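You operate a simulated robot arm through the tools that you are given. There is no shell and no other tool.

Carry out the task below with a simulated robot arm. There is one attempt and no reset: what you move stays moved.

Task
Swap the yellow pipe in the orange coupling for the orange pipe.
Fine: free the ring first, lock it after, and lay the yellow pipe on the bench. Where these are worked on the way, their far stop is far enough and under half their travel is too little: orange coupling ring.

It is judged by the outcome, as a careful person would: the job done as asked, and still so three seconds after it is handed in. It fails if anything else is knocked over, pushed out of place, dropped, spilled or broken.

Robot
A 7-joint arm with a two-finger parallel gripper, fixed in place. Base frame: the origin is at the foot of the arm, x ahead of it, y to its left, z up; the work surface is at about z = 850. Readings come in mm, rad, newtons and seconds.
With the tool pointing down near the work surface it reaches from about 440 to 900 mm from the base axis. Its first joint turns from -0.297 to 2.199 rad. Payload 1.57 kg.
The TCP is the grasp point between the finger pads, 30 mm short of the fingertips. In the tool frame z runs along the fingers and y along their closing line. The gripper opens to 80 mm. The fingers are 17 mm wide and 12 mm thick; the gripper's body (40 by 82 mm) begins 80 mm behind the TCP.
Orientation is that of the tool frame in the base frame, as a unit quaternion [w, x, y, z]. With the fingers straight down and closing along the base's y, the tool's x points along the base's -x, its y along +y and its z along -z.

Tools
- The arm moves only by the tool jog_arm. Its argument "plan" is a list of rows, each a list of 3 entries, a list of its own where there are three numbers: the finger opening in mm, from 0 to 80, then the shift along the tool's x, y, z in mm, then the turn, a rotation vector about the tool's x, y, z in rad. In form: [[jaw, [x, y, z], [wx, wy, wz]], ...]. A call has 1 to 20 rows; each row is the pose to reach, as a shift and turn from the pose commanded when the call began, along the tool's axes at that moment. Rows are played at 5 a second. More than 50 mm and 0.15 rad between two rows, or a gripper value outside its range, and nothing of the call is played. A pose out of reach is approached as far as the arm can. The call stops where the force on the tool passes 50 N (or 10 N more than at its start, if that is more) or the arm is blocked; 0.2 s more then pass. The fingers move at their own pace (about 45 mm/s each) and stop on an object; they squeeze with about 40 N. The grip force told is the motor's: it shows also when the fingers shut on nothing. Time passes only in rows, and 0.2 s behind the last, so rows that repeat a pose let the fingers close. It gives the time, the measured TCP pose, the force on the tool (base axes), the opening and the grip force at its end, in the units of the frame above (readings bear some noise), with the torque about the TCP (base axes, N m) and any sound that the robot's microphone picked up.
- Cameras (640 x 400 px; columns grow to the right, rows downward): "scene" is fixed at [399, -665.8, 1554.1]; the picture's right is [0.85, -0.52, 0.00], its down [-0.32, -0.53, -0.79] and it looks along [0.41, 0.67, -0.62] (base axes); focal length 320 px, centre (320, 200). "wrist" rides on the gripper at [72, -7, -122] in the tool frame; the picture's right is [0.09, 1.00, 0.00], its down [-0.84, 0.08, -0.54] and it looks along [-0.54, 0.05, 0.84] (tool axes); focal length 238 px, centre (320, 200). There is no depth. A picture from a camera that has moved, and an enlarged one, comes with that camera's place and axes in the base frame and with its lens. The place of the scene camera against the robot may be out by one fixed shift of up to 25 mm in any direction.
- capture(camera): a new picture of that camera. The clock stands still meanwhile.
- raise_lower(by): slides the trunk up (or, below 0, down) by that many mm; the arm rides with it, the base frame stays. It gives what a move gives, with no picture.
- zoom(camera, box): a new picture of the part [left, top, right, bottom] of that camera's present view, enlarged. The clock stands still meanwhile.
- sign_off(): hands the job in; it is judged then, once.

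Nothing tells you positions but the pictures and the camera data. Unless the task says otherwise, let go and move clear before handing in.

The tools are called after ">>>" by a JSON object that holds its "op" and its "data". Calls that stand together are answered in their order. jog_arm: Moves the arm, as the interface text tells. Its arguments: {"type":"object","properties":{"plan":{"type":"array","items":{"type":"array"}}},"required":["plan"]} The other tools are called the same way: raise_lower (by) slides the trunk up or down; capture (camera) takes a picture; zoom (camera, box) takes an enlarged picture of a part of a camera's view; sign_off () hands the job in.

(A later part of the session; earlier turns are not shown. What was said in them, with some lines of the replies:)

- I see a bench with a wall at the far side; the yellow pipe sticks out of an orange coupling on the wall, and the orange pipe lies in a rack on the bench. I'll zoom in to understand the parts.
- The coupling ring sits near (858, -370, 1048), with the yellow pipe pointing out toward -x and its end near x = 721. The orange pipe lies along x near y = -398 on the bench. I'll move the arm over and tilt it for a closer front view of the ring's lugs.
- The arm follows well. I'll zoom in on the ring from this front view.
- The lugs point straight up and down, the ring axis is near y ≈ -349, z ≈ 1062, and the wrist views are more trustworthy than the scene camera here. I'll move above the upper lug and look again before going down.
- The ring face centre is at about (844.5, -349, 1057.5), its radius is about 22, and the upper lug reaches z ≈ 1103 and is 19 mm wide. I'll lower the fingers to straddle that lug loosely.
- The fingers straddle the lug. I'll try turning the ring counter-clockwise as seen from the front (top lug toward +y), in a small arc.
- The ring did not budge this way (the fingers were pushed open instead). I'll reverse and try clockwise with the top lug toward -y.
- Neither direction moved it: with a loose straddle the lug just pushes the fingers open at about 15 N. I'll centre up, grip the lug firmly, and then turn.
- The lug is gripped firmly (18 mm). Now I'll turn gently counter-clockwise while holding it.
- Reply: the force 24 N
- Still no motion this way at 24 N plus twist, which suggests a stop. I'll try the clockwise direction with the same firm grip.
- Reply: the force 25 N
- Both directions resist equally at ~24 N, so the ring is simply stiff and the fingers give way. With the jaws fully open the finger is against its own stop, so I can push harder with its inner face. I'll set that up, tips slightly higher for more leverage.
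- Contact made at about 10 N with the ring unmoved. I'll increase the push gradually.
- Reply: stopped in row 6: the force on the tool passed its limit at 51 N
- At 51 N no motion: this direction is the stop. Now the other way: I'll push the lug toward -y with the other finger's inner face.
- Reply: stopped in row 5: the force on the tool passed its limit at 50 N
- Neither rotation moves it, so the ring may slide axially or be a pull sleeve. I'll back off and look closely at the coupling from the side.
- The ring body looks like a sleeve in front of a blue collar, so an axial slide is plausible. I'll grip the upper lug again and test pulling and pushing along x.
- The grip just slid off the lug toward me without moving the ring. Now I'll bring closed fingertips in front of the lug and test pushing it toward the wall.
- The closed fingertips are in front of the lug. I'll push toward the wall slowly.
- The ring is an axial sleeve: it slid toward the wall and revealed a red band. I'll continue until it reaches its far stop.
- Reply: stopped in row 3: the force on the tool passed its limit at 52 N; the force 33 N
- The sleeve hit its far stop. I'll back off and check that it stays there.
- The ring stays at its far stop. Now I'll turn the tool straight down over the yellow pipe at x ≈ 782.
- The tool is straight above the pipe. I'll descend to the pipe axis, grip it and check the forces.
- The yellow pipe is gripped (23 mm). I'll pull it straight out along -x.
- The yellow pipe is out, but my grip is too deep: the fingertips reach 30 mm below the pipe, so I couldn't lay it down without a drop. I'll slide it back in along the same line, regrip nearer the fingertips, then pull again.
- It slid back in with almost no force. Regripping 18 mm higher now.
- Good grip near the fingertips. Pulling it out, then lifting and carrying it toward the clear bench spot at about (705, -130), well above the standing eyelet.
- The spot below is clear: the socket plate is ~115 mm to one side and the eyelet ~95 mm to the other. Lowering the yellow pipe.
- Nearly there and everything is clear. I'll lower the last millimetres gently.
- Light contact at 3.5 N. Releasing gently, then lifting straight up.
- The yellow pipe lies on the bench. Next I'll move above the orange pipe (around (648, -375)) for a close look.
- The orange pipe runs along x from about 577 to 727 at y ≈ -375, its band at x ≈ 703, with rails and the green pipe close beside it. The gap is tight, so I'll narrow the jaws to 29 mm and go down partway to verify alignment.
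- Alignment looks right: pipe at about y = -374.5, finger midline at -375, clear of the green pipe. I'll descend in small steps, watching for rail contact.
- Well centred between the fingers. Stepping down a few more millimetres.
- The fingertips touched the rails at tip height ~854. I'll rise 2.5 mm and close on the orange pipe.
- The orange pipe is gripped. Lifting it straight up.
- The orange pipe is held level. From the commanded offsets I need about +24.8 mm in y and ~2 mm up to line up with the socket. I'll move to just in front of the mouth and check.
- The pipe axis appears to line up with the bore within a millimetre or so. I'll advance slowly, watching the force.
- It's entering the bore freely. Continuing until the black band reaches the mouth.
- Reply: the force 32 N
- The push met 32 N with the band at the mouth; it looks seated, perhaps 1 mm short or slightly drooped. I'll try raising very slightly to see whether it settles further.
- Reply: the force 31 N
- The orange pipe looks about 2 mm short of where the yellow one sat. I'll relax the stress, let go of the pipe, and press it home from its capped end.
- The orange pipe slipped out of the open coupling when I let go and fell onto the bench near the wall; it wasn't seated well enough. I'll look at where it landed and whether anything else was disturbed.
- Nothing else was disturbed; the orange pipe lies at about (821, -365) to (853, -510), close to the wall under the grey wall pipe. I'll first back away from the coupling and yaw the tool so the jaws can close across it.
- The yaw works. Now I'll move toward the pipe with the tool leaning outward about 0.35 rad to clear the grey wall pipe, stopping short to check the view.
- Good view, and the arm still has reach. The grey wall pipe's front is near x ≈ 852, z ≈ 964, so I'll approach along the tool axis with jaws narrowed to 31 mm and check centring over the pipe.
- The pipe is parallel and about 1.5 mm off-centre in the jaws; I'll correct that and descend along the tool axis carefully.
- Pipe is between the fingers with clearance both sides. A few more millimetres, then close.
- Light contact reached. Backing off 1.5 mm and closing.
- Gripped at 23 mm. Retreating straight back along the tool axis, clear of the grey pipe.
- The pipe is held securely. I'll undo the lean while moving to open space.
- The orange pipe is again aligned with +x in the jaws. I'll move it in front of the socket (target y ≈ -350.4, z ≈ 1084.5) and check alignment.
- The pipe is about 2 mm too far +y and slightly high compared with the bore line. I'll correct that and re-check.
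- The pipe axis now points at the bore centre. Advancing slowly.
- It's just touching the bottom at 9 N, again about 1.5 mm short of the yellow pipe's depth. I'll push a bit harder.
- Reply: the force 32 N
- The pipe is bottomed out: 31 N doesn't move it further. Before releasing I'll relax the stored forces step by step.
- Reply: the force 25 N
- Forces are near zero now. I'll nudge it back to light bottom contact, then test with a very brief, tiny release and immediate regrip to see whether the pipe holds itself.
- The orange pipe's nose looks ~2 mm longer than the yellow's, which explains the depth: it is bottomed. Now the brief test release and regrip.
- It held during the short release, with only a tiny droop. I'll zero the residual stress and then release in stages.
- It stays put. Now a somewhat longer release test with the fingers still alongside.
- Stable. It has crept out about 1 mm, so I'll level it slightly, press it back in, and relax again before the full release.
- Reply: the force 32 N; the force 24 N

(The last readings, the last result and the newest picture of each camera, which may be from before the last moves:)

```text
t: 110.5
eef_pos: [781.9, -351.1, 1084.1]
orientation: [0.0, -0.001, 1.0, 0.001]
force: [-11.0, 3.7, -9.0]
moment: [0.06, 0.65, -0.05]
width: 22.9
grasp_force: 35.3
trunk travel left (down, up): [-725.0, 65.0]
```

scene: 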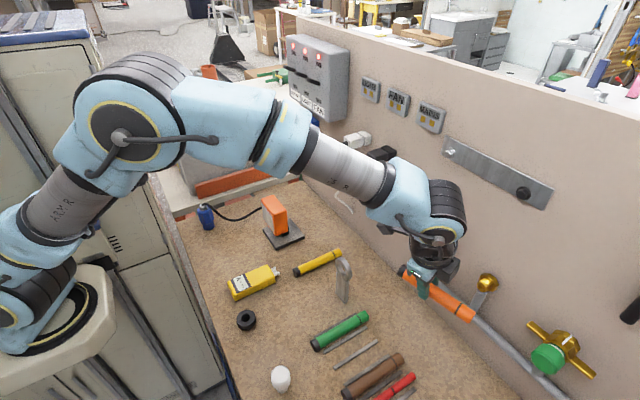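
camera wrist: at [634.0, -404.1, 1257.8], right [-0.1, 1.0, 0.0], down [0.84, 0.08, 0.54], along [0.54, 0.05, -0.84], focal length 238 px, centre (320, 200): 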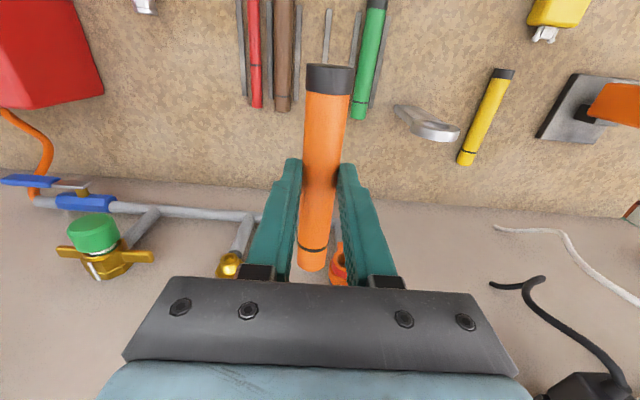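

>>> {"op": "jog_arm", "data": {"plan": [[15, [0.4, 0.3, 0.5], [0, 0, 0]], [15, [0.8, 0.5, 1.0], [0, 0, 0]], [15, [0.8, 0.5, 1.0], [0, 0, 0]]]}}

>>> {"op": "zoom", "data": {"camera": "scene", "box": [380, 215, 440, 275]}}

```text
t: 111.3
eef_pos: [781.0, -350.6, 1085.1]
orientation: [0.002, -0.002, 1.0, 0.001]
force: [1.4, 1.6, 4.0]
moment: [0.02, -0.5, -0.13]
width: 23.1
grasp_force: 35.1
trunk travel left (down, up): [-725.0, 65.0]
```

```text
6.67 times, centred on (410, 245) of scene
camera zoom: at [399.0, -665.8, 1554.1], right [0.85, -0.52, 0.0], down [-0.32, -0.53, -0.79], along [0.41, 0.67, -0.62], focal length 2132 px, centre (-280, -100)
```

zoom: 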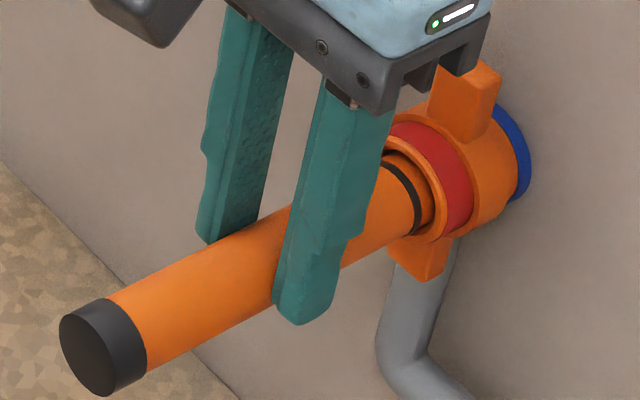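

Stress is low and the pipe is in. Releasing in stages, with the fingers still alongside.

>>> {"op": "jog_arm", "data": {"plan": [[15, [-0.6, 0, -0.2], [0, 0, 0]], [24.5, [-0.6, 0, -0.2], [0, 0, 0]], [26, [-0.6, 0, -0.2], [0, 0, 0]], [28, [-0.6, 0, -0.2], [0, 0, 0]], [30, [-0.6, 0, -0.2], [0, 0, 0]]]}}

>>> {"op": "zoom", "data": {"camera": "scene", "box": [380, 215, 440, 275]}}

```text
t: 112.5
eef_pos: [780.0, -350.1, 1083.8]
orientation: [-0.001, -0.001, 1.0, 0.001]
force: [0.5, 1.2, -1.0]
moment: [0.02, -0.02, 0.01]
width: 29.9
grasp_force: 0.2
trunk travel left (down, up): [-725.0, 65.0]
```

```text
6.67 times, centred on (410, 245) of scene
camera zoom: at [399.0, -665.8, 1554.1], right [0.85, -0.52, 0.0], down [-0.32, -0.53, -0.79], along [0.41, 0.67, -0.62], focal length 2132 px, centre (-280, -100)
```

zoom: 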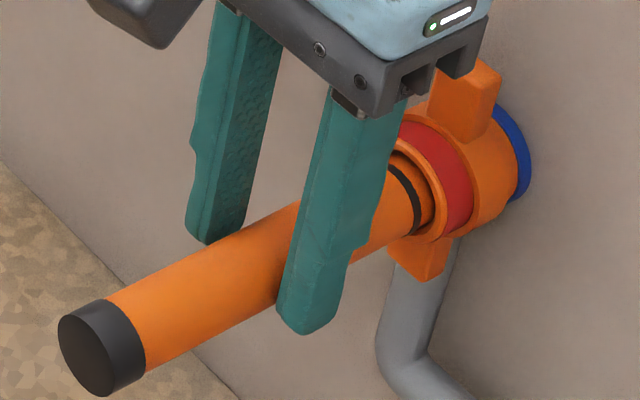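

It holds with the fingers fully off. A one-second wait to check for creep, fingers still in place to catch it.

>>> {"op": "jog_arm", "data": {"plan": [[30, [0, 0, 0], [0, 0, 0]], [30, [0, 0, 0], [0, 0, 0]], [30, [0, 0, 0], [0, 0, 0]], [30, [0, 0, 0], [0, 0, 0]]]}}

>>> {"op": "zoom", "data": {"camera": "scene", "box": [380, 215, 440, 275]}}

```text
t: 113.5
eef_pos: [779.9, -348.8, 1083.7]
orientation: [0.0, -0.002, 1.0, 0.001]
force: [-0.5, -0.8, -0.3]
moment: [0.01, 0.0, 0.01]
width: 30.1
grasp_force: 0.0
trunk travel left (down, up): [-725.0, 65.0]
```

```text
6.67 times, centred on (410, 245) of scene
camera zoom: at [399.0, -665.8, 1554.1], right [0.85, -0.52, 0.0], down [-0.32, -0.53, -0.79], along [0.41, 0.67, -0.62], focal length 2132 px, centre (-280, -100)
```

zoom: 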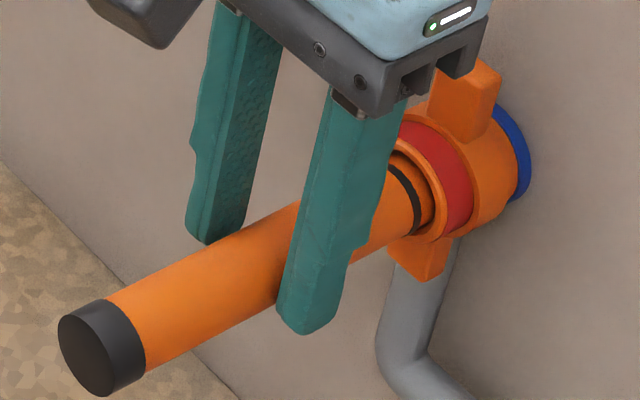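

Perfectly stable. Raising the fingers slowly straight up.

>>> {"op": "jog_arm", "data": {"plan": [[32, [0, 0, -3], [0, 0, 0]], [32, [0, 0, -7], [0, 0, 0]], [32, [0, 0, -12], [0, 0, 0]], [32, [0, 0, -18], [0, 0, 0]], [32, [0, 0, -26], [0, 0, 0]]]}}

>>> {"op": "zoom", "data": {"camera": "scene", "box": [380, 215, 440, 275]}}

```text
t: 114.7
eef_pos: [781.2, -347.7, 1108.3]
orientation: [-0.001, -0.002, 1.0, 0.002]
force: [-0.4, -0.8, 0.4]
moment: [0.0, -0.01, 0.01]
width: 31.9
grasp_force: 0.0
trunk travel left (down, up): [-725.0, 65.0]
```

```text
6.67 times, centred on (410, 245) of scene
camera zoom: at [399.0, -665.8, 1554.1], right [0.85, -0.52, 0.0], down [-0.32, -0.53, -0.79], along [0.41, 0.67, -0.62], focal length 2132 px, centre (-280, -100)
```

zoom: 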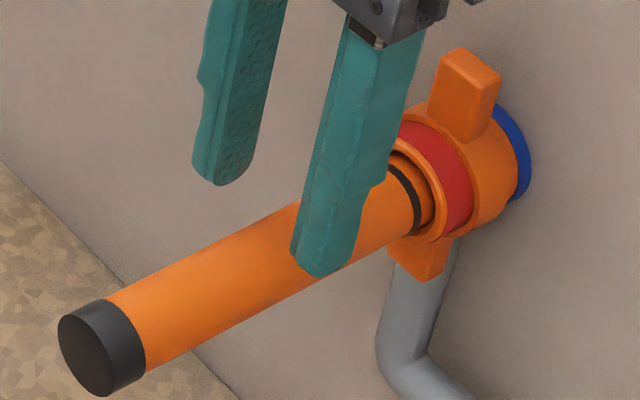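

The pipe is holding on its own. I'll bring closed fingertips behind the cap and nudge it to the bottom before locking.

>>> {"op": "jog_arm", "data": {"plan": [[32, [0, 0, -12], [0, 0, 0]], [20, [0, 0, -25], [0, 0, 0]], [0, [30, -1, -25], [0, 0, 0]], [0, [65, -1.5, -25], [0, 0, 0]], [0, [95, -2, -20], [0, 0, 0]], [0, [100, -2, 0], [0, 0, 0]], [0, [100, -2, 20], [0, 0, 0]], [0, [100, -2, 30], [0, 0, 0]], [0, [100, -2, 30], [0, 0, 0]]]}}

>>> {"op": "zoom", "data": {"camera": "scene", "box": [350, 180, 470, 290]}}

>>> {"op": "capture", "data": {"camera": "wrist"}}

```text
t: 116.7
eef_pos: [680.1, -349.8, 1077.9]
orientation: [-0.001, -0.001, 1.0, 0.001]
force: [-0.9, 0.6, -0.1]
moment: [-0.04, 0.01, -0.03]
width: 0.0
grasp_force: 21.4
trunk travel left (down, up): [-725.0, 65.0]
```

```text
3.64 times, centred on (410, 235) of scene
camera zoom: at [399.0, -665.8, 1554.1], right [0.85, -0.52, 0.0], down [-0.32, -0.53, -0.79], along [0.41, 0.67, -0.62], focal length 1163 px, centre (-7, 73)
```

zoom: 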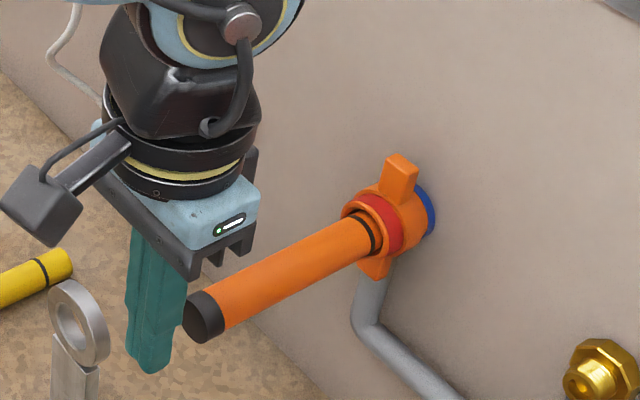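

```text
taken
camera wrist: at [608.7, -357.6, 1199.8], right [-0.09, 1.0, 0.0], down [0.84, 0.08, 0.54], along [0.54, 0.05, -0.84], focal length 238 px, centre (320, 200)
```

wrist: 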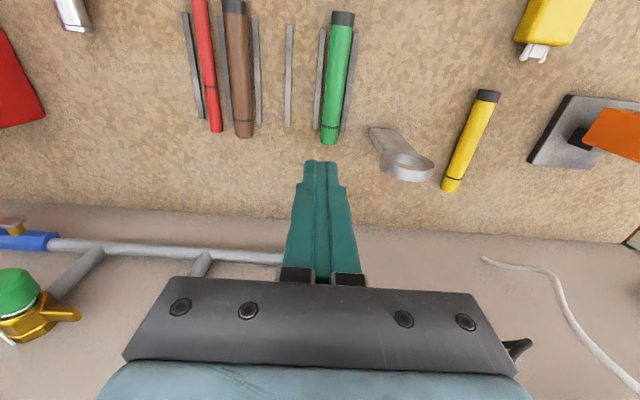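

>>> {"op": "jog_arm", "data": {"plan": [[0, [-8, 0, 0], [0, 0, 0]], [0, [-15, 0, 0], [0, 0, 0]], [0, [-20, 0, 0], [0, 0, 0]], [0, [-23, 0, 0], [0, 0, 0]], [0, [-25, 0, 0], [0, 0, 0]], [0, [-26, 0, 0], [0, 0, 0]]]}}

>>> {"op": "zoom", "data": {"camera": "scene", "box": [380, 215, 440, 275]}}

```text
t: 118.1
eef_pos: [703.8, -352.5, 1078.4]
orientation: [-0.003, -0.001, 1.0, 0.002]
force: [-32.6, 2.4, 2.0]
moment: [0.04, 0.49, -0.03]
width: 0.0
grasp_force: 21.2
trunk travel left (down, up): [-725.0, 65.0]
```

```text
6.67 times, centred on (410, 245) of scene
camera zoom: at [399.0, -665.8, 1554.1], right [0.85, -0.52, 0.0], down [-0.32, -0.53, -0.79], along [0.41, 0.67, -0.62], focal length 2132 px, centre (-280, -100)
```

zoom: 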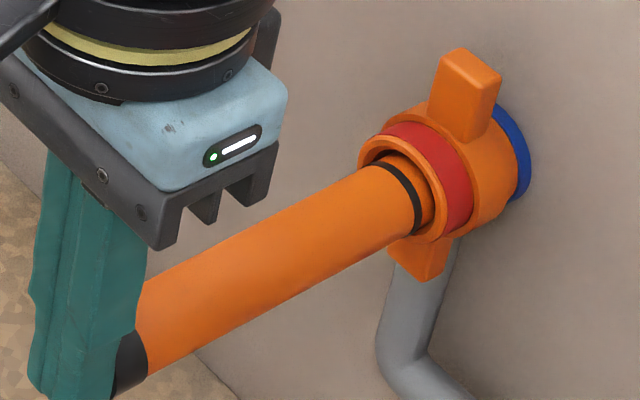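

Pressed home at 33 N and seated. Now I'll back away, lean the tool as before, and return to above the upper lug to pull the ring back to the locked position.

>>> {"op": "jog_arm", "data": {"plan": [[0, [3, 0, 0], [0, 0, 0]], [0, [12, 0, 0], [0, 0, 0]], [0, [18, 0, -15], [0, 0, 0]], [0, [18, 0, -40], [0, 0, 0]], [20, [18, 0, -70], [0, 0, 0]], [40, [10, 0, -90], [0, -0.1, 0]], [40, [-10, 0, -95], [0, -0.22, 0]], [40, [-35, 0, -95], [0, -0.34, 0]], [40, [-60, 0, -95], [0, -0.46, 0]], [40, [-85, 0, -92], [0, -0.58, 0]], [40, [-105, 0, -88], [0, -0.6, 0]], [40, [-118, 0, -84], [0, -0.6, 0]], [40, [-118, 0, -84], [0, -0.6, 0]]]}}

>>> {"op": "zoom", "data": {"camera": "wrist", "box": [230, 50, 410, 230]}}

>>> {"op": "zoom", "data": {"camera": "scene", "box": [350, 180, 470, 290]}}

```text
t: 120.9
eef_pos: [825.4, -350.3, 1160.3]
orientation: [0.295, -0.002, 0.956, 0.002]
force: [0.3, -0.3, -0.4]
moment: [0.0, 0.01, 0.0]
width: 39.7
grasp_force: 0.0
trunk travel left (down, up): [-725.0, 65.0]
```

```text
2.22 times, centred on (320, 140) of wrist
camera zoom: at [696.6, -357.7, 1219.9], right [-0.08, 1.0, -0.05], down [0.39, 0.08, 0.92], along [0.92, 0.05, -0.39], focal length 530 px, centre (320, 333)
```

zoom: 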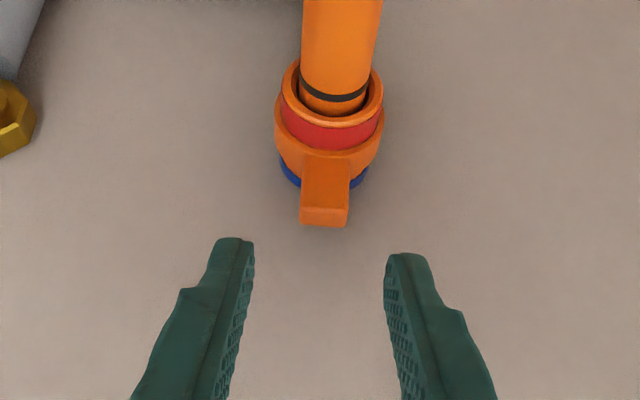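

```text
3.64 times, centred on (410, 235) of scene
camera zoom: at [399.0, -665.8, 1554.1], right [0.85, -0.52, 0.0], down [-0.32, -0.53, -0.79], along [0.41, 0.67, -0.62], focal length 1163 px, centre (-7, 73)
```

zoom: 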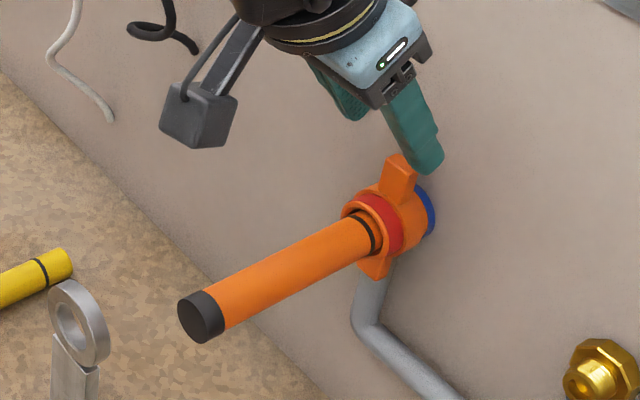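

The pipe is holding and the lug now sits at x ≈ 855–868. Lowering the open fingers around it and gripping.

>>> {"op": "jog_arm", "data": {"plan": [[40, [-8, 0, 10], [0, 0, 0]], [36, [-10, 0, 22], [0, 0, 0]], [32, [-4, 0, 36], [0, 0, 0]], [32, [3, 0, 48], [0, 0, 0]], [32, [8.9, 0, 54.8], [0, 0, 0]], [20, [8.9, 0, 54.8], [0, 0, 0]], [10, [8.9, 0, 54.8], [0, 0, 0]], [10, [8.9, 0, 54.8], [0, 0, 0]], [10, [8.9, 0, 54.8], [0, 0, 0]]]}}

>>> {"op": "zoom", "data": {"camera": "wrist", "box": [230, 50, 410, 230]}}

>>> {"op": "zoom", "data": {"camera": "scene", "box": [400, 215, 460, 275]}}

```text
t: 122.9
eef_pos: [848.1, -348.5, 1111.6]
orientation: [0.295, -0.001, 0.956, 0.002]
force: [-0.4, 4.8, 0.6]
moment: [0.04, -0.04, 0.04]
width: 17.7
grasp_force: 32.7
trunk travel left (down, up): [-725.0, 65.0]
```

```text
2.22 times, centred on (320, 140) of wrist
camera zoom: at [719.8, -356.8, 1172.3], right [-0.08, 1.0, -0.05], down [0.39, 0.08, 0.92], along [0.92, 0.05, -0.39], focal length 530 px, centre (320, 333)
```

zoom: 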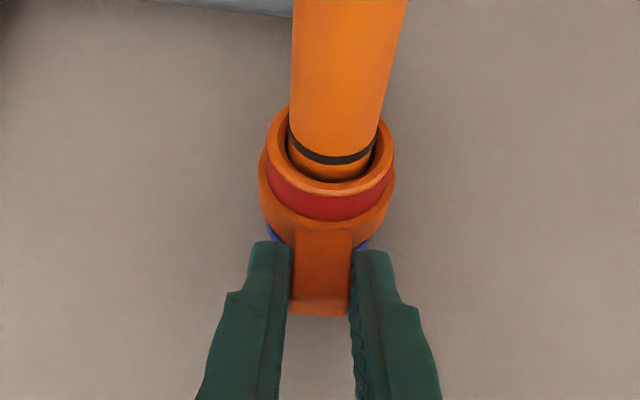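

```text
6.67 times, centred on (430, 245) of scene
camera zoom: at [399.0, -665.8, 1554.1], right [0.85, -0.52, 0.0], down [-0.32, -0.53, -0.79], along [0.41, 0.67, -0.62], focal length 2132 px, centre (-413, -100)
```

zoom: 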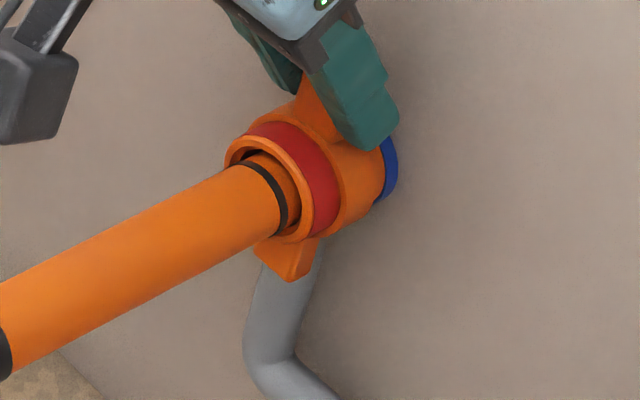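

Firm grip on the lug. Now pulling straight toward -x, 2 mm per step.

>>> {"op": "jog_arm", "data": {"plan": [[5, [1.65, 0, -1.13], [0, 0, 0]], [5, [3.3, 0, -2.26], [0, 0, 0]], [5, [4.95, 0, -3.4], [0, 0, 0]], [5, [6.6, 0, -4.5], [0, 0, 0]], [5, [8.25, 0, -5.65], [0, 0, 0]], [5, [9.9, 0, -6.8], [0, 0, 0]]]}}

>>> {"op": "zoom", "data": {"camera": "scene", "box": [400, 215, 460, 275]}}

>>> {"op": "zoom", "data": {"camera": "wrist", "box": [230, 50, 410, 230]}}

```text
t: 124.3
eef_pos: [835.7, -350.2, 1112.7]
orientation: [0.294, -0.002, 0.956, 0.003]
force: [-1.8, 15.6, 5.3]
moment: [0.12, -0.52, 0.07]
width: 17.5
grasp_force: 32.6
trunk travel left (down, up): [-725.0, 65.0]
```

```text
6.67 times, centred on (430, 245) of scene
camera zoom: at [399.0, -665.8, 1554.1], right [0.85, -0.52, 0.0], down [-0.32, -0.53, -0.79], along [0.41, 0.67, -0.62], focal length 2132 px, centre (-413, -100)
```

zoom: 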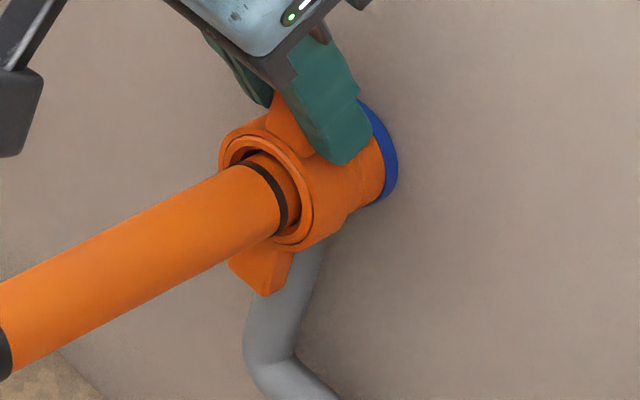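

```text
2.22 times, centred on (320, 140) of wrist
camera zoom: at [707.8, -356.9, 1172.2], right [-0.08, 1.0, -0.05], down [0.39, 0.08, 0.92], along [0.92, 0.05, -0.39], focal length 530 px, centre (320, 333)
```

zoom: 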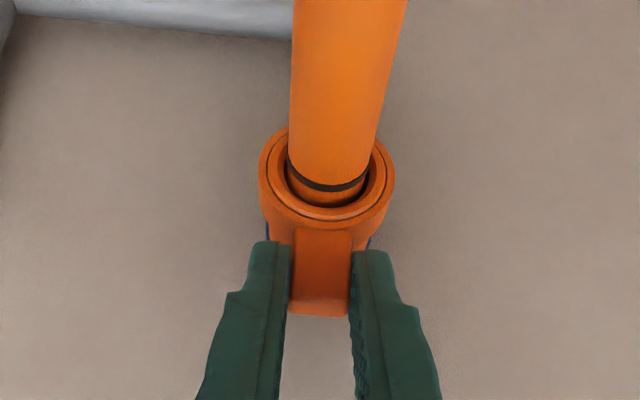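

The ring slid back with no red visible. I'll pull a little more to confirm it's at its stop.

>>> {"op": "jog_arm", "data": {"plan": [[5, [1.0, -0.5, -0.7], [0, 0, 0]], [5, [2.0, -0.8, -1.4], [0, 0, 0]], [5, [3.0, -0.8, -2.0], [0, 0, 0]]]}}

>>> {"op": "zoom", "data": {"camera": "scene", "box": [400, 220, 450, 260]}}

```text
t: 125.1
eef_pos: [835.6, -350.5, 1112.7]
orientation: [0.295, -0.001, 0.955, 0.002]
force: [18.7, 12.3, -4.7]
moment: [0.13, -0.23, 0.12]
width: 17.4
grasp_force: 32.2
trunk travel left (down, up): [-725.0, 65.0]
```

```text
10.00 times, centred on (425, 240) of scene
camera zoom: at [399.0, -665.8, 1554.1], right [0.85, -0.52, 0.0], down [-0.32, -0.53, -0.79], along [0.41, 0.67, -0.62], focal length 3198 px, centre (-730, -200)
```

zoom: 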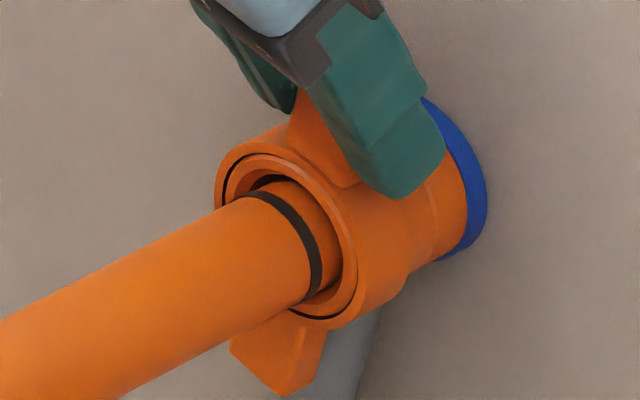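

The ring is at its stop (19 N, no further motion). I'll relax, open, and retreat upward.

>>> {"op": "jog_arm", "data": {"plan": [[5, [-2.0, 0.5, 1.4], [0, 0, 0]], [24, [-2.0, 0.5, 1.4], [0, 0, 0]], [40, [-2.0, 0.5, 1.4], [0, 0, 0]], [40, [-2.0, 0.5, -15], [0, 0, 0]], [44, [-2.0, 0.5, -40], [0, 0, 0]], [44, [0, 0.5, -75], [0, 0, 0]], [44, [0, 20, -105], [0, 0, 0]], [44, [0, 55, -120], [0, 0, 0]], [44, [0, 95, -130], [0, 0, 0]], [44, [0, 120, -130], [0, 0, 0]]]}}

>>> {"op": "capture", "data": {"camera": "scene"}}

>>> {"op": "zoom", "data": {"camera": "scene", "box": [380, 215, 440, 275]}}

>>> {"op": "capture", "data": {"camera": "wrist"}}

```text
t: 127.3
eef_pos: [762.1, -232.1, 1219.1]
orientation: [0.294, 0.0, 0.956, 0.001]
force: [-0.3, -0.7, 0.1]
moment: [0.04, -0.03, 0.0]
width: 43.9
grasp_force: 0.1
trunk travel left (down, up): [-725.0, 65.0]
```

```text
taken
```

scene: 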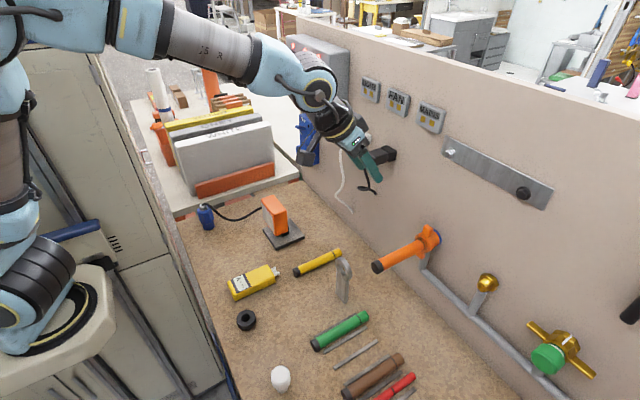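

```text
6.67 times, centred on (410, 245) of scene
camera zoom: at [399.0, -665.8, 1554.1], right [0.85, -0.52, 0.0], down [-0.32, -0.53, -0.79], along [0.41, 0.67, -0.62], focal length 2132 px, centre (-280, -100)
```

zoom: 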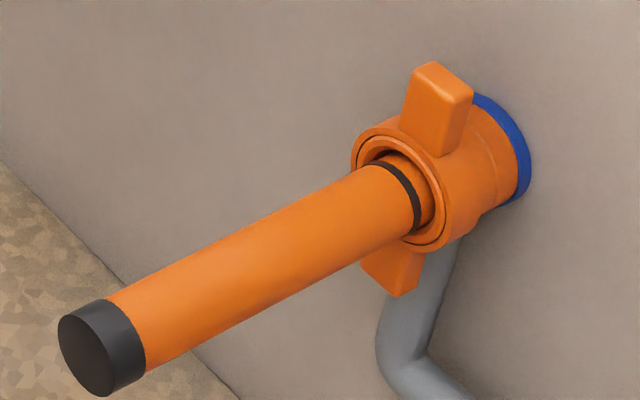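

```text
taken
camera wrist: at [633.2, -238.8, 1279.3], right [-0.08, 1.0, -0.05], down [0.39, 0.08, 0.92], along [0.92, 0.05, -0.39], focal length 238 px, centre (320, 200)
```

wrist: 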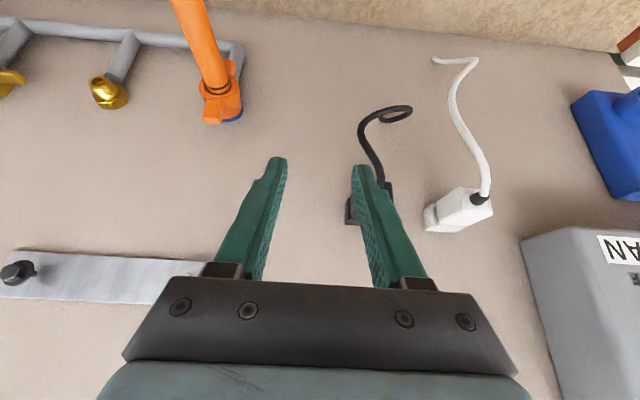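

The ring is locked and the pipe is in place; the yellow pipe and everything else are undisturbed. I'll compare the seating against the original yellow pipe in the same view.

>>> {"op": "zoom", "data": {"camera": "scene", "box": [400, 215, 460, 275]}}

>>> {"op": "zoom", "data": {"camera": "wrist", "box": [160, 0, 280, 130]}}

```text
6.67 times, centred on (430, 245) of scene
camera zoom: at [399.0, -665.8, 1554.1], right [0.85, -0.52, 0.0], down [-0.32, -0.53, -0.79], along [0.41, 0.67, -0.62], focal length 2132 px, centre (-413, -100)
```

zoom: 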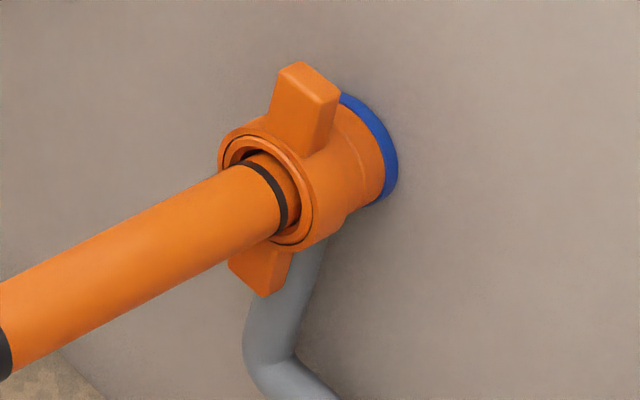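

```text
3.08 times, centred on (220, 65) of wrist
camera zoom: at [633.2, -238.8, 1279.3], right [-0.08, 1.0, -0.05], down [0.39, 0.08, 0.92], along [0.92, 0.05, -0.39], focal length 733 px, centre (628, 615)
```

zoom: 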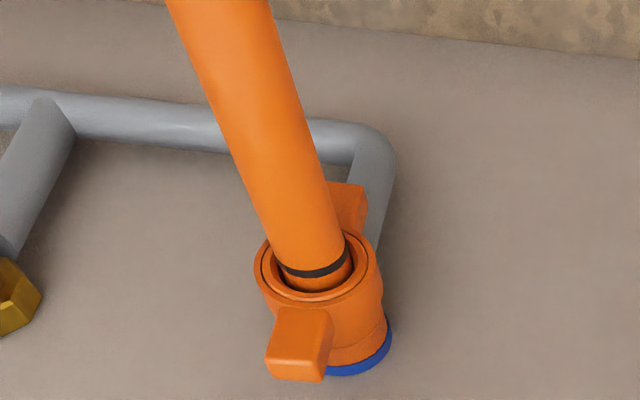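

The lock is back in its original position, but the band sits about 3 mm further out than the yellow one's did. A careful check: I'll grip the pipe near its cap, level it and press, then tug gently to see that it's really held.

>>> {"op": "jog_arm", "data": {"plan": [[50, [6, -15, 0], [0, 0.06, 0]], [50, [14, -35, 5], [0, 0.16, 0]], [50, [24, -58, 14], [0, 0.28, 0]], [50, [35, -82, 26], [0, 0.4, 0]], [50, [47, -104, 40], [0, 0.52, 0]], [50, [56, -116, 52], [0, 0.594, 0]], [50, [58.5, -118, 55.7], [0, 0.594, 0]], [50, [58.5, -118, 55.7], [0, 0.594, 0]]]}}

>>> {"op": "capture", "data": {"camera": "wrist"}}

```text
t: 129.1
eef_pos: [745.2, -351.0, 1141.0]
orientation: [0.001, 0.0, 1.0, 0.001]
force: [0.4, -0.2, 0.9]
moment: [0.0, 0.0, 0.01]
width: 49.7
grasp_force: 0.1
trunk travel left (down, up): [-725.0, 65.0]
```

```text
taken
camera wrist: at [672.3, -357.5, 1262.7], right [-0.09, 1.0, 0.0], down [0.83, 0.08, 0.55], along [0.54, 0.05, -0.84], focal length 238 px, centre (320, 200)
```

wrist: 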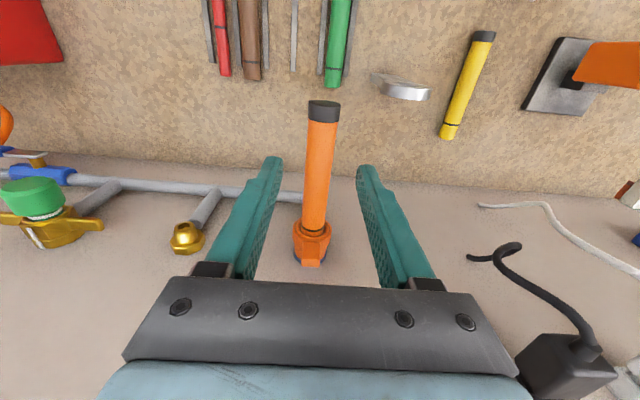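

>>> {"op": "jog_arm", "data": {"plan": [[44, [0, 0.5, 20], [0, 0, 0]], [40, [0, 0.5, 42], [0, 0, 0]], [40, [0, 0.5, 58], [0, 0, 0]], [40, [0, 0.5, 66], [0, 0, 0]], [28, [0, 0.5, 66], [0, 0, 0]], [15, [0, 0.5, 66], [0, 0, 0]], [15, [0, 0.5, 66], [0, 0, 0]], [15, [0, 0.5, 66], [0, 0, 0]]]}}

>>> {"op": "zoom", "data": {"camera": "scene", "box": [380, 215, 440, 275]}}

```text
t: 130.9
eef_pos: [744.0, -350.3, 1074.3]
orientation: [0.002, -0.001, 1.0, 0.001]
force: [-0.3, 0.5, 0.4]
moment: [0.01, 0.09, -0.06]
width: 22.8
grasp_force: 35.4
trunk travel left (down, up): [-725.0, 65.0]
```

```text
6.67 times, centred on (410, 245) of scene
camera zoom: at [399.0, -665.8, 1554.1], right [0.85, -0.52, 0.0], down [-0.32, -0.53, -0.79], along [0.41, 0.67, -0.62], focal length 2132 px, centre (-280, -100)
```

zoom: 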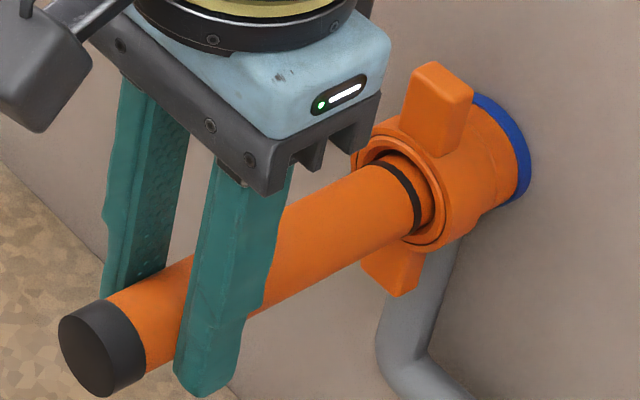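

Gripped without disturbing it. A gentle tug first (about 2 mm of command).

>>> {"op": "jog_arm", "data": {"plan": [[15, [1, 0, 0], [0, 0, 0]], [15, [2, 0, 0], [0, 0, 0]], [15, [2, 0, 0], [0, 0, 0]]]}}

>>> {"op": "zoom", "data": {"camera": "scene", "box": [380, 215, 440, 275]}}

```text
t: 131.7
eef_pos: [743.1, -349.9, 1073.9]
orientation: [0.004, -0.002, 1.0, 0.001]
force: [19.7, -2.9, -4.0]
moment: [-0.06, 0.25, -0.24]
width: 23.1
grasp_force: 35.1
trunk travel left (down, up): [-725.0, 65.0]
```

```text
6.67 times, centred on (410, 245) of scene
camera zoom: at [399.0, -665.8, 1554.1], right [0.85, -0.52, 0.0], down [-0.32, -0.53, -0.79], along [0.41, 0.67, -0.62], focal length 2132 px, centre (-280, -100)
```

zoom: 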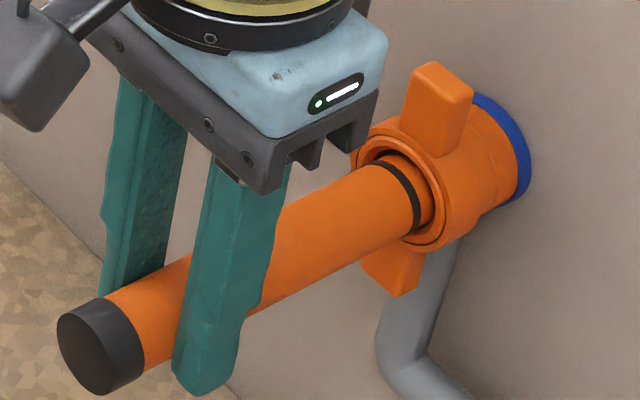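

It holds against a 20 N pull with practically no movement, so the lock has engaged on the pipe. I'll relax the tug, then let go and retreat.

>>> {"op": "jog_arm", "data": {"plan": [[15, [-1.0, 0, 0], [0, 0, 0]], [15, [-2.2, 0, 0], [0, 0, 0]], [15, [-2.2, 0, 0], [0, 0, 0]]]}}

```text
t: 132.5
eef_pos: [743.9, -350.1, 1074.6]
orientation: [0.001, -0.001, 1.0, 0.0]
force: [12.9, -2.9, -3.2]
moment: [-0.06, 0.11, -0.17]
width: 22.8
grasp_force: 34.6
trunk travel left (down, up): [-725.0, 65.0]
```

>>> {"op": "jog_arm", "data": {"plan": [[15, [-1.0, 0, 0.2], [0, 0, 0]], [15, [-2.0, -0.2, 0.3], [0, 0, 0]], [15, [-3.0, -0.2, 0.3], [0, 0, 0]], [15, [-3.0, -0.2, 0.3], [0, 0, 0]]]}}

```text
t: 133.5
eef_pos: [743.9, -349.4, 1074.3]
orientation: [0.001, -0.001, 1.0, 0.001]
force: [-17.8, -0.1, 2.0]
moment: [-0.03, -0.12, -0.06]
width: 23.1
grasp_force: 35.5
trunk travel left (down, up): [-725.0, 65.0]
```

>>> {"op": "jog_arm", "data": {"plan": [[15, [1.0, 0, 0], [0, 0, 0]], [15, [1.4, 0, 0], [0, 0, 0]], [24.5, [1.4, 0, 0], [0, 0, 0]], [27, [1.4, 0, 0], [0, 0, 0]], [32, [1.4, 0, 0], [0, 0, 0]], [36, [1.4, 0, -3], [0, 0, 0]], [36, [1.4, 0, -10], [0, 0, 0]], [36, [1.4, 0, -20], [0, 0, 0]], [36, [1.4, 0, -40], [0, 0, 0]]]}}

>>> {"op": "zoom", "data": {"camera": "scene", "box": [380, 215, 440, 275]}}

```text
t: 135.5
eef_pos: [744.1, -350.3, 1114.7]
orientation: [0.002, -0.002, 1.0, 0.002]
force: [-0.4, 0.3, 0.2]
moment: [0.03, 0.01, 0.0]
width: 36.0
grasp_force: 0.2
trunk travel left (down, up): [-725.0, 65.0]
```

```text
6.67 times, centred on (410, 245) of scene
camera zoom: at [399.0, -665.8, 1554.1], right [0.85, -0.52, 0.0], down [-0.32, -0.53, -0.79], along [0.41, 0.67, -0.62], focal length 2132 px, centre (-280, -100)
```

zoom: 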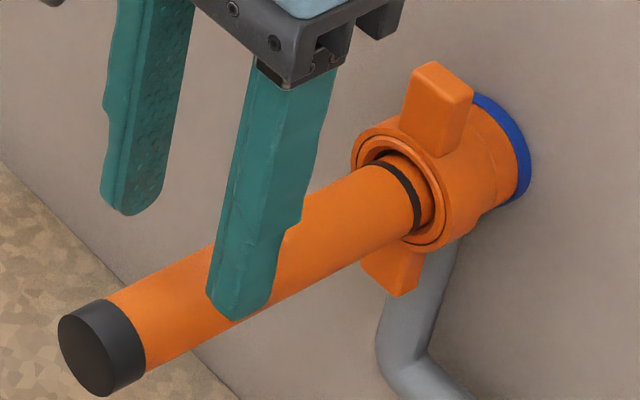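

Pipe and ring are still in place after letting go. I'll move the arm well clear and take a final look.

>>> {"op": "jog_arm", "data": {"plan": [[36, [0, 0, -30], [0, 0, 0]], [36, [10, 20, -70], [0, 0, 0]], [36, [25, 60, -100], [0, 0, 0]], [36, [35, 105, -115], [0, 0, 0]], [36, [40, 150, -120], [0, 0, 0]], [36, [40, 195, -120], [0, 0, 0]], [36, [40, 240, -120], [0, 0, 0]], [36, [40, 270, -120], [0, 0, 0]], [36, [40, 270, -120], [0, 0, 0]]]}}

>>> {"op": "capture", "data": {"camera": "scene"}}

>>> {"op": "zoom", "data": {"camera": "scene", "box": [380, 215, 440, 275]}}

>>> {"op": "capture", "data": {"camera": "wrist"}}

```text
refused: row 3 steps farther than a row can; nothing moved
```

```text
taken
```

scene: 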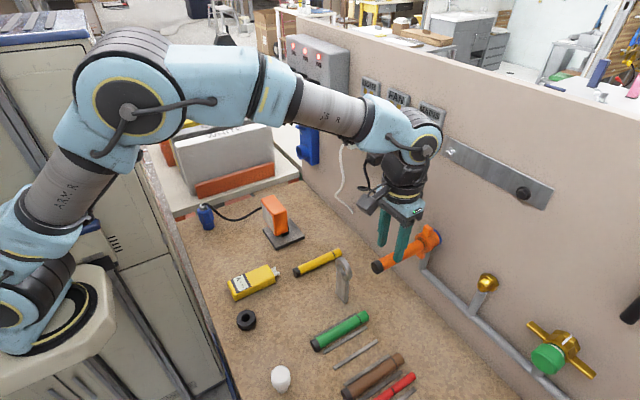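

```text
6.67 times, centred on (410, 245) of scene
camera zoom: at [399.0, -665.8, 1554.1], right [0.85, -0.52, 0.0], down [-0.32, -0.53, -0.79], along [0.41, 0.67, -0.62], focal length 2132 px, centre (-280, -100)
```

zoom: 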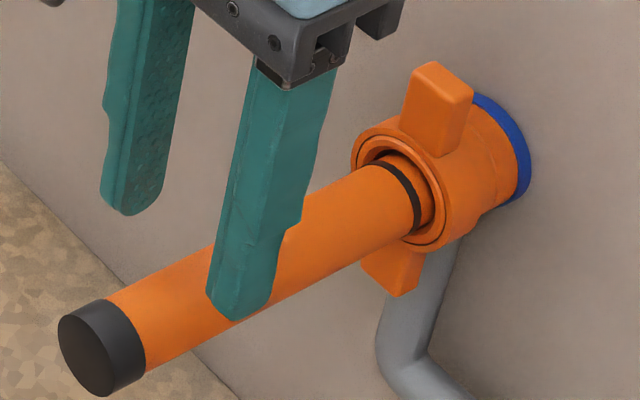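

```text
taken
camera wrist: at [672.0, -355.9, 1235.7], right [-0.1, 1.0, 0.0], down [0.83, 0.08, 0.55], along [0.54, 0.05, -0.84], focal length 238 px, centre (320, 200)
```

wrist: 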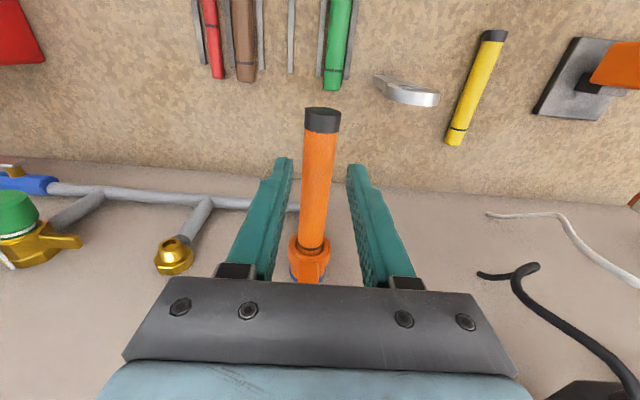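

One step was too long, so nothing moved. Everything still looks right; I'll retreat with smaller steps.

>>> {"op": "jog_arm", "data": {"plan": [[36, [0, 0, -25], [0, 0, 0]], [36, [5, 5, -55], [0, 0, 0]], [36, [10, 25, -85], [0, 0, 0]], [36, [18, 58, -100], [0, 0, 0]], [36, [26, 95, -110], [0, 0, 0]], [36, [34, 135, -115], [0, 0, 0]], [36, [40, 175, -120], [0, 0, 0]], [36, [40, 215, -120], [0, 0, 0]], [36, [40, 250, -120], [0, 0, 0]], [36, [40, 270, -120], [0, 0, 0]], [36, [40, 270, -120], [0, 0, 0]], [36, [40, 270, -120], [0, 0, 0]]]}}

>>> {"op": "capture", "data": {"camera": "scene"}}

>>> {"op": "zoom", "data": {"camera": "scene", "box": [380, 215, 440, 275]}}

>>> {"op": "capture", "data": {"camera": "wrist"}}

```text
t: 138.1
eef_pos: [704.4, -80.1, 1235.9]
orientation: [0.002, -0.001, 1.0, 0.001]
force: [-0.7, -0.8, 0.0]
moment: [-0.01, -0.03, -0.02]
width: 35.7
grasp_force: 0.1
trunk travel left (down, up): [-725.0, 65.0]
```

```text
taken
```

scene: 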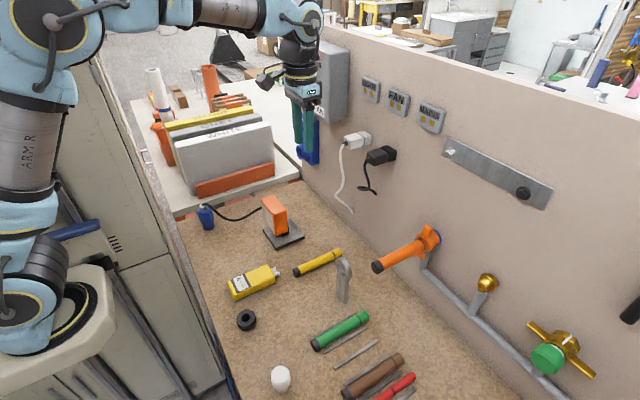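

```text
6.67 times, centred on (410, 245) of scene
camera zoom: at [399.0, -665.8, 1554.1], right [0.85, -0.52, 0.0], down [-0.32, -0.53, -0.79], along [0.41, 0.67, -0.62], focal length 2132 px, centre (-280, -100)
```

zoom: 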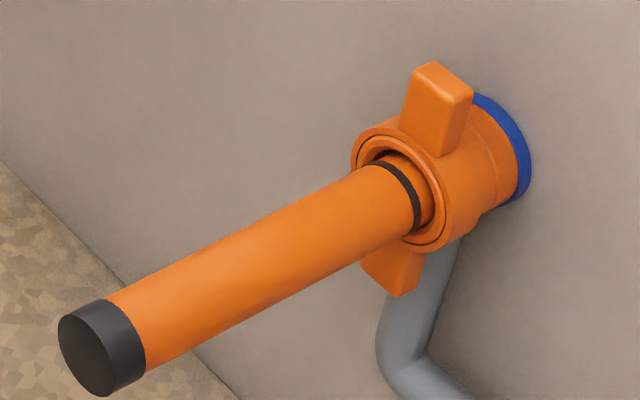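

```text
taken
camera wrist: at [631.3, -87.0, 1357.1], right [-0.09, 1.0, 0.0], down [0.83, 0.08, 0.55], along [0.54, 0.05, -0.84], focal length 238 px, centre (320, 200)
```

wrist: 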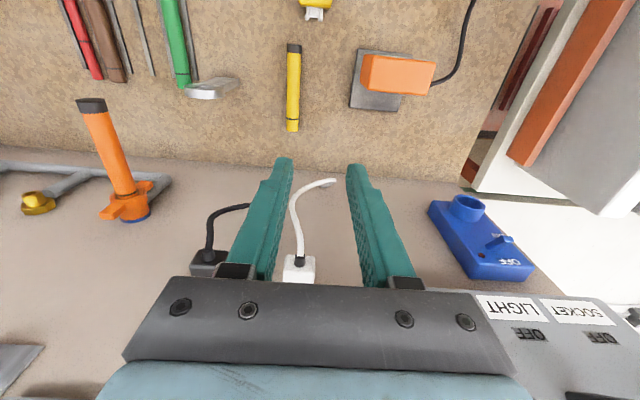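

The orange pipe is in the coupling with the ring locked, the yellow pipe lies on the bench, and the other items are where they started. The arm is clear, so I'm handing the job in.

>>> {"op": "sign_off", "data": {}}

```text
The job is handed in.
```

The swap is done: the orange pipe is in the orange coupling with the ring locked, and the yellow pipe is lying on the bench. One thing went wrong on the way, because I dropped the orange pipe once.

- **Ring:** It slides along the pipe rather than turning. I pushed it to its far stop to free it and pulled it back to its other stop to lock it. Before I worked that out, I tried to turn it and pushed its lugs sideways with about 50 N. It showed no movement or visible damage.
- **Drop:** On the first try I let go of the orange pipe while the ring was still open. It slipped out and fell about 200 mm onto the bench. It hit nothing else and I saw no damage. I picked it up, put it back in and locked the ring.
- **Fit:** The pipe held against a pull of about 20 N after locking. It sits roughly 3 mm further out than the yellow one did, and its free end droops about 2 mm. I pushed it in with about 30 N and it would not go deeper.
- **Everything else:** The other items on the bench look undisturbed in the last pictures.
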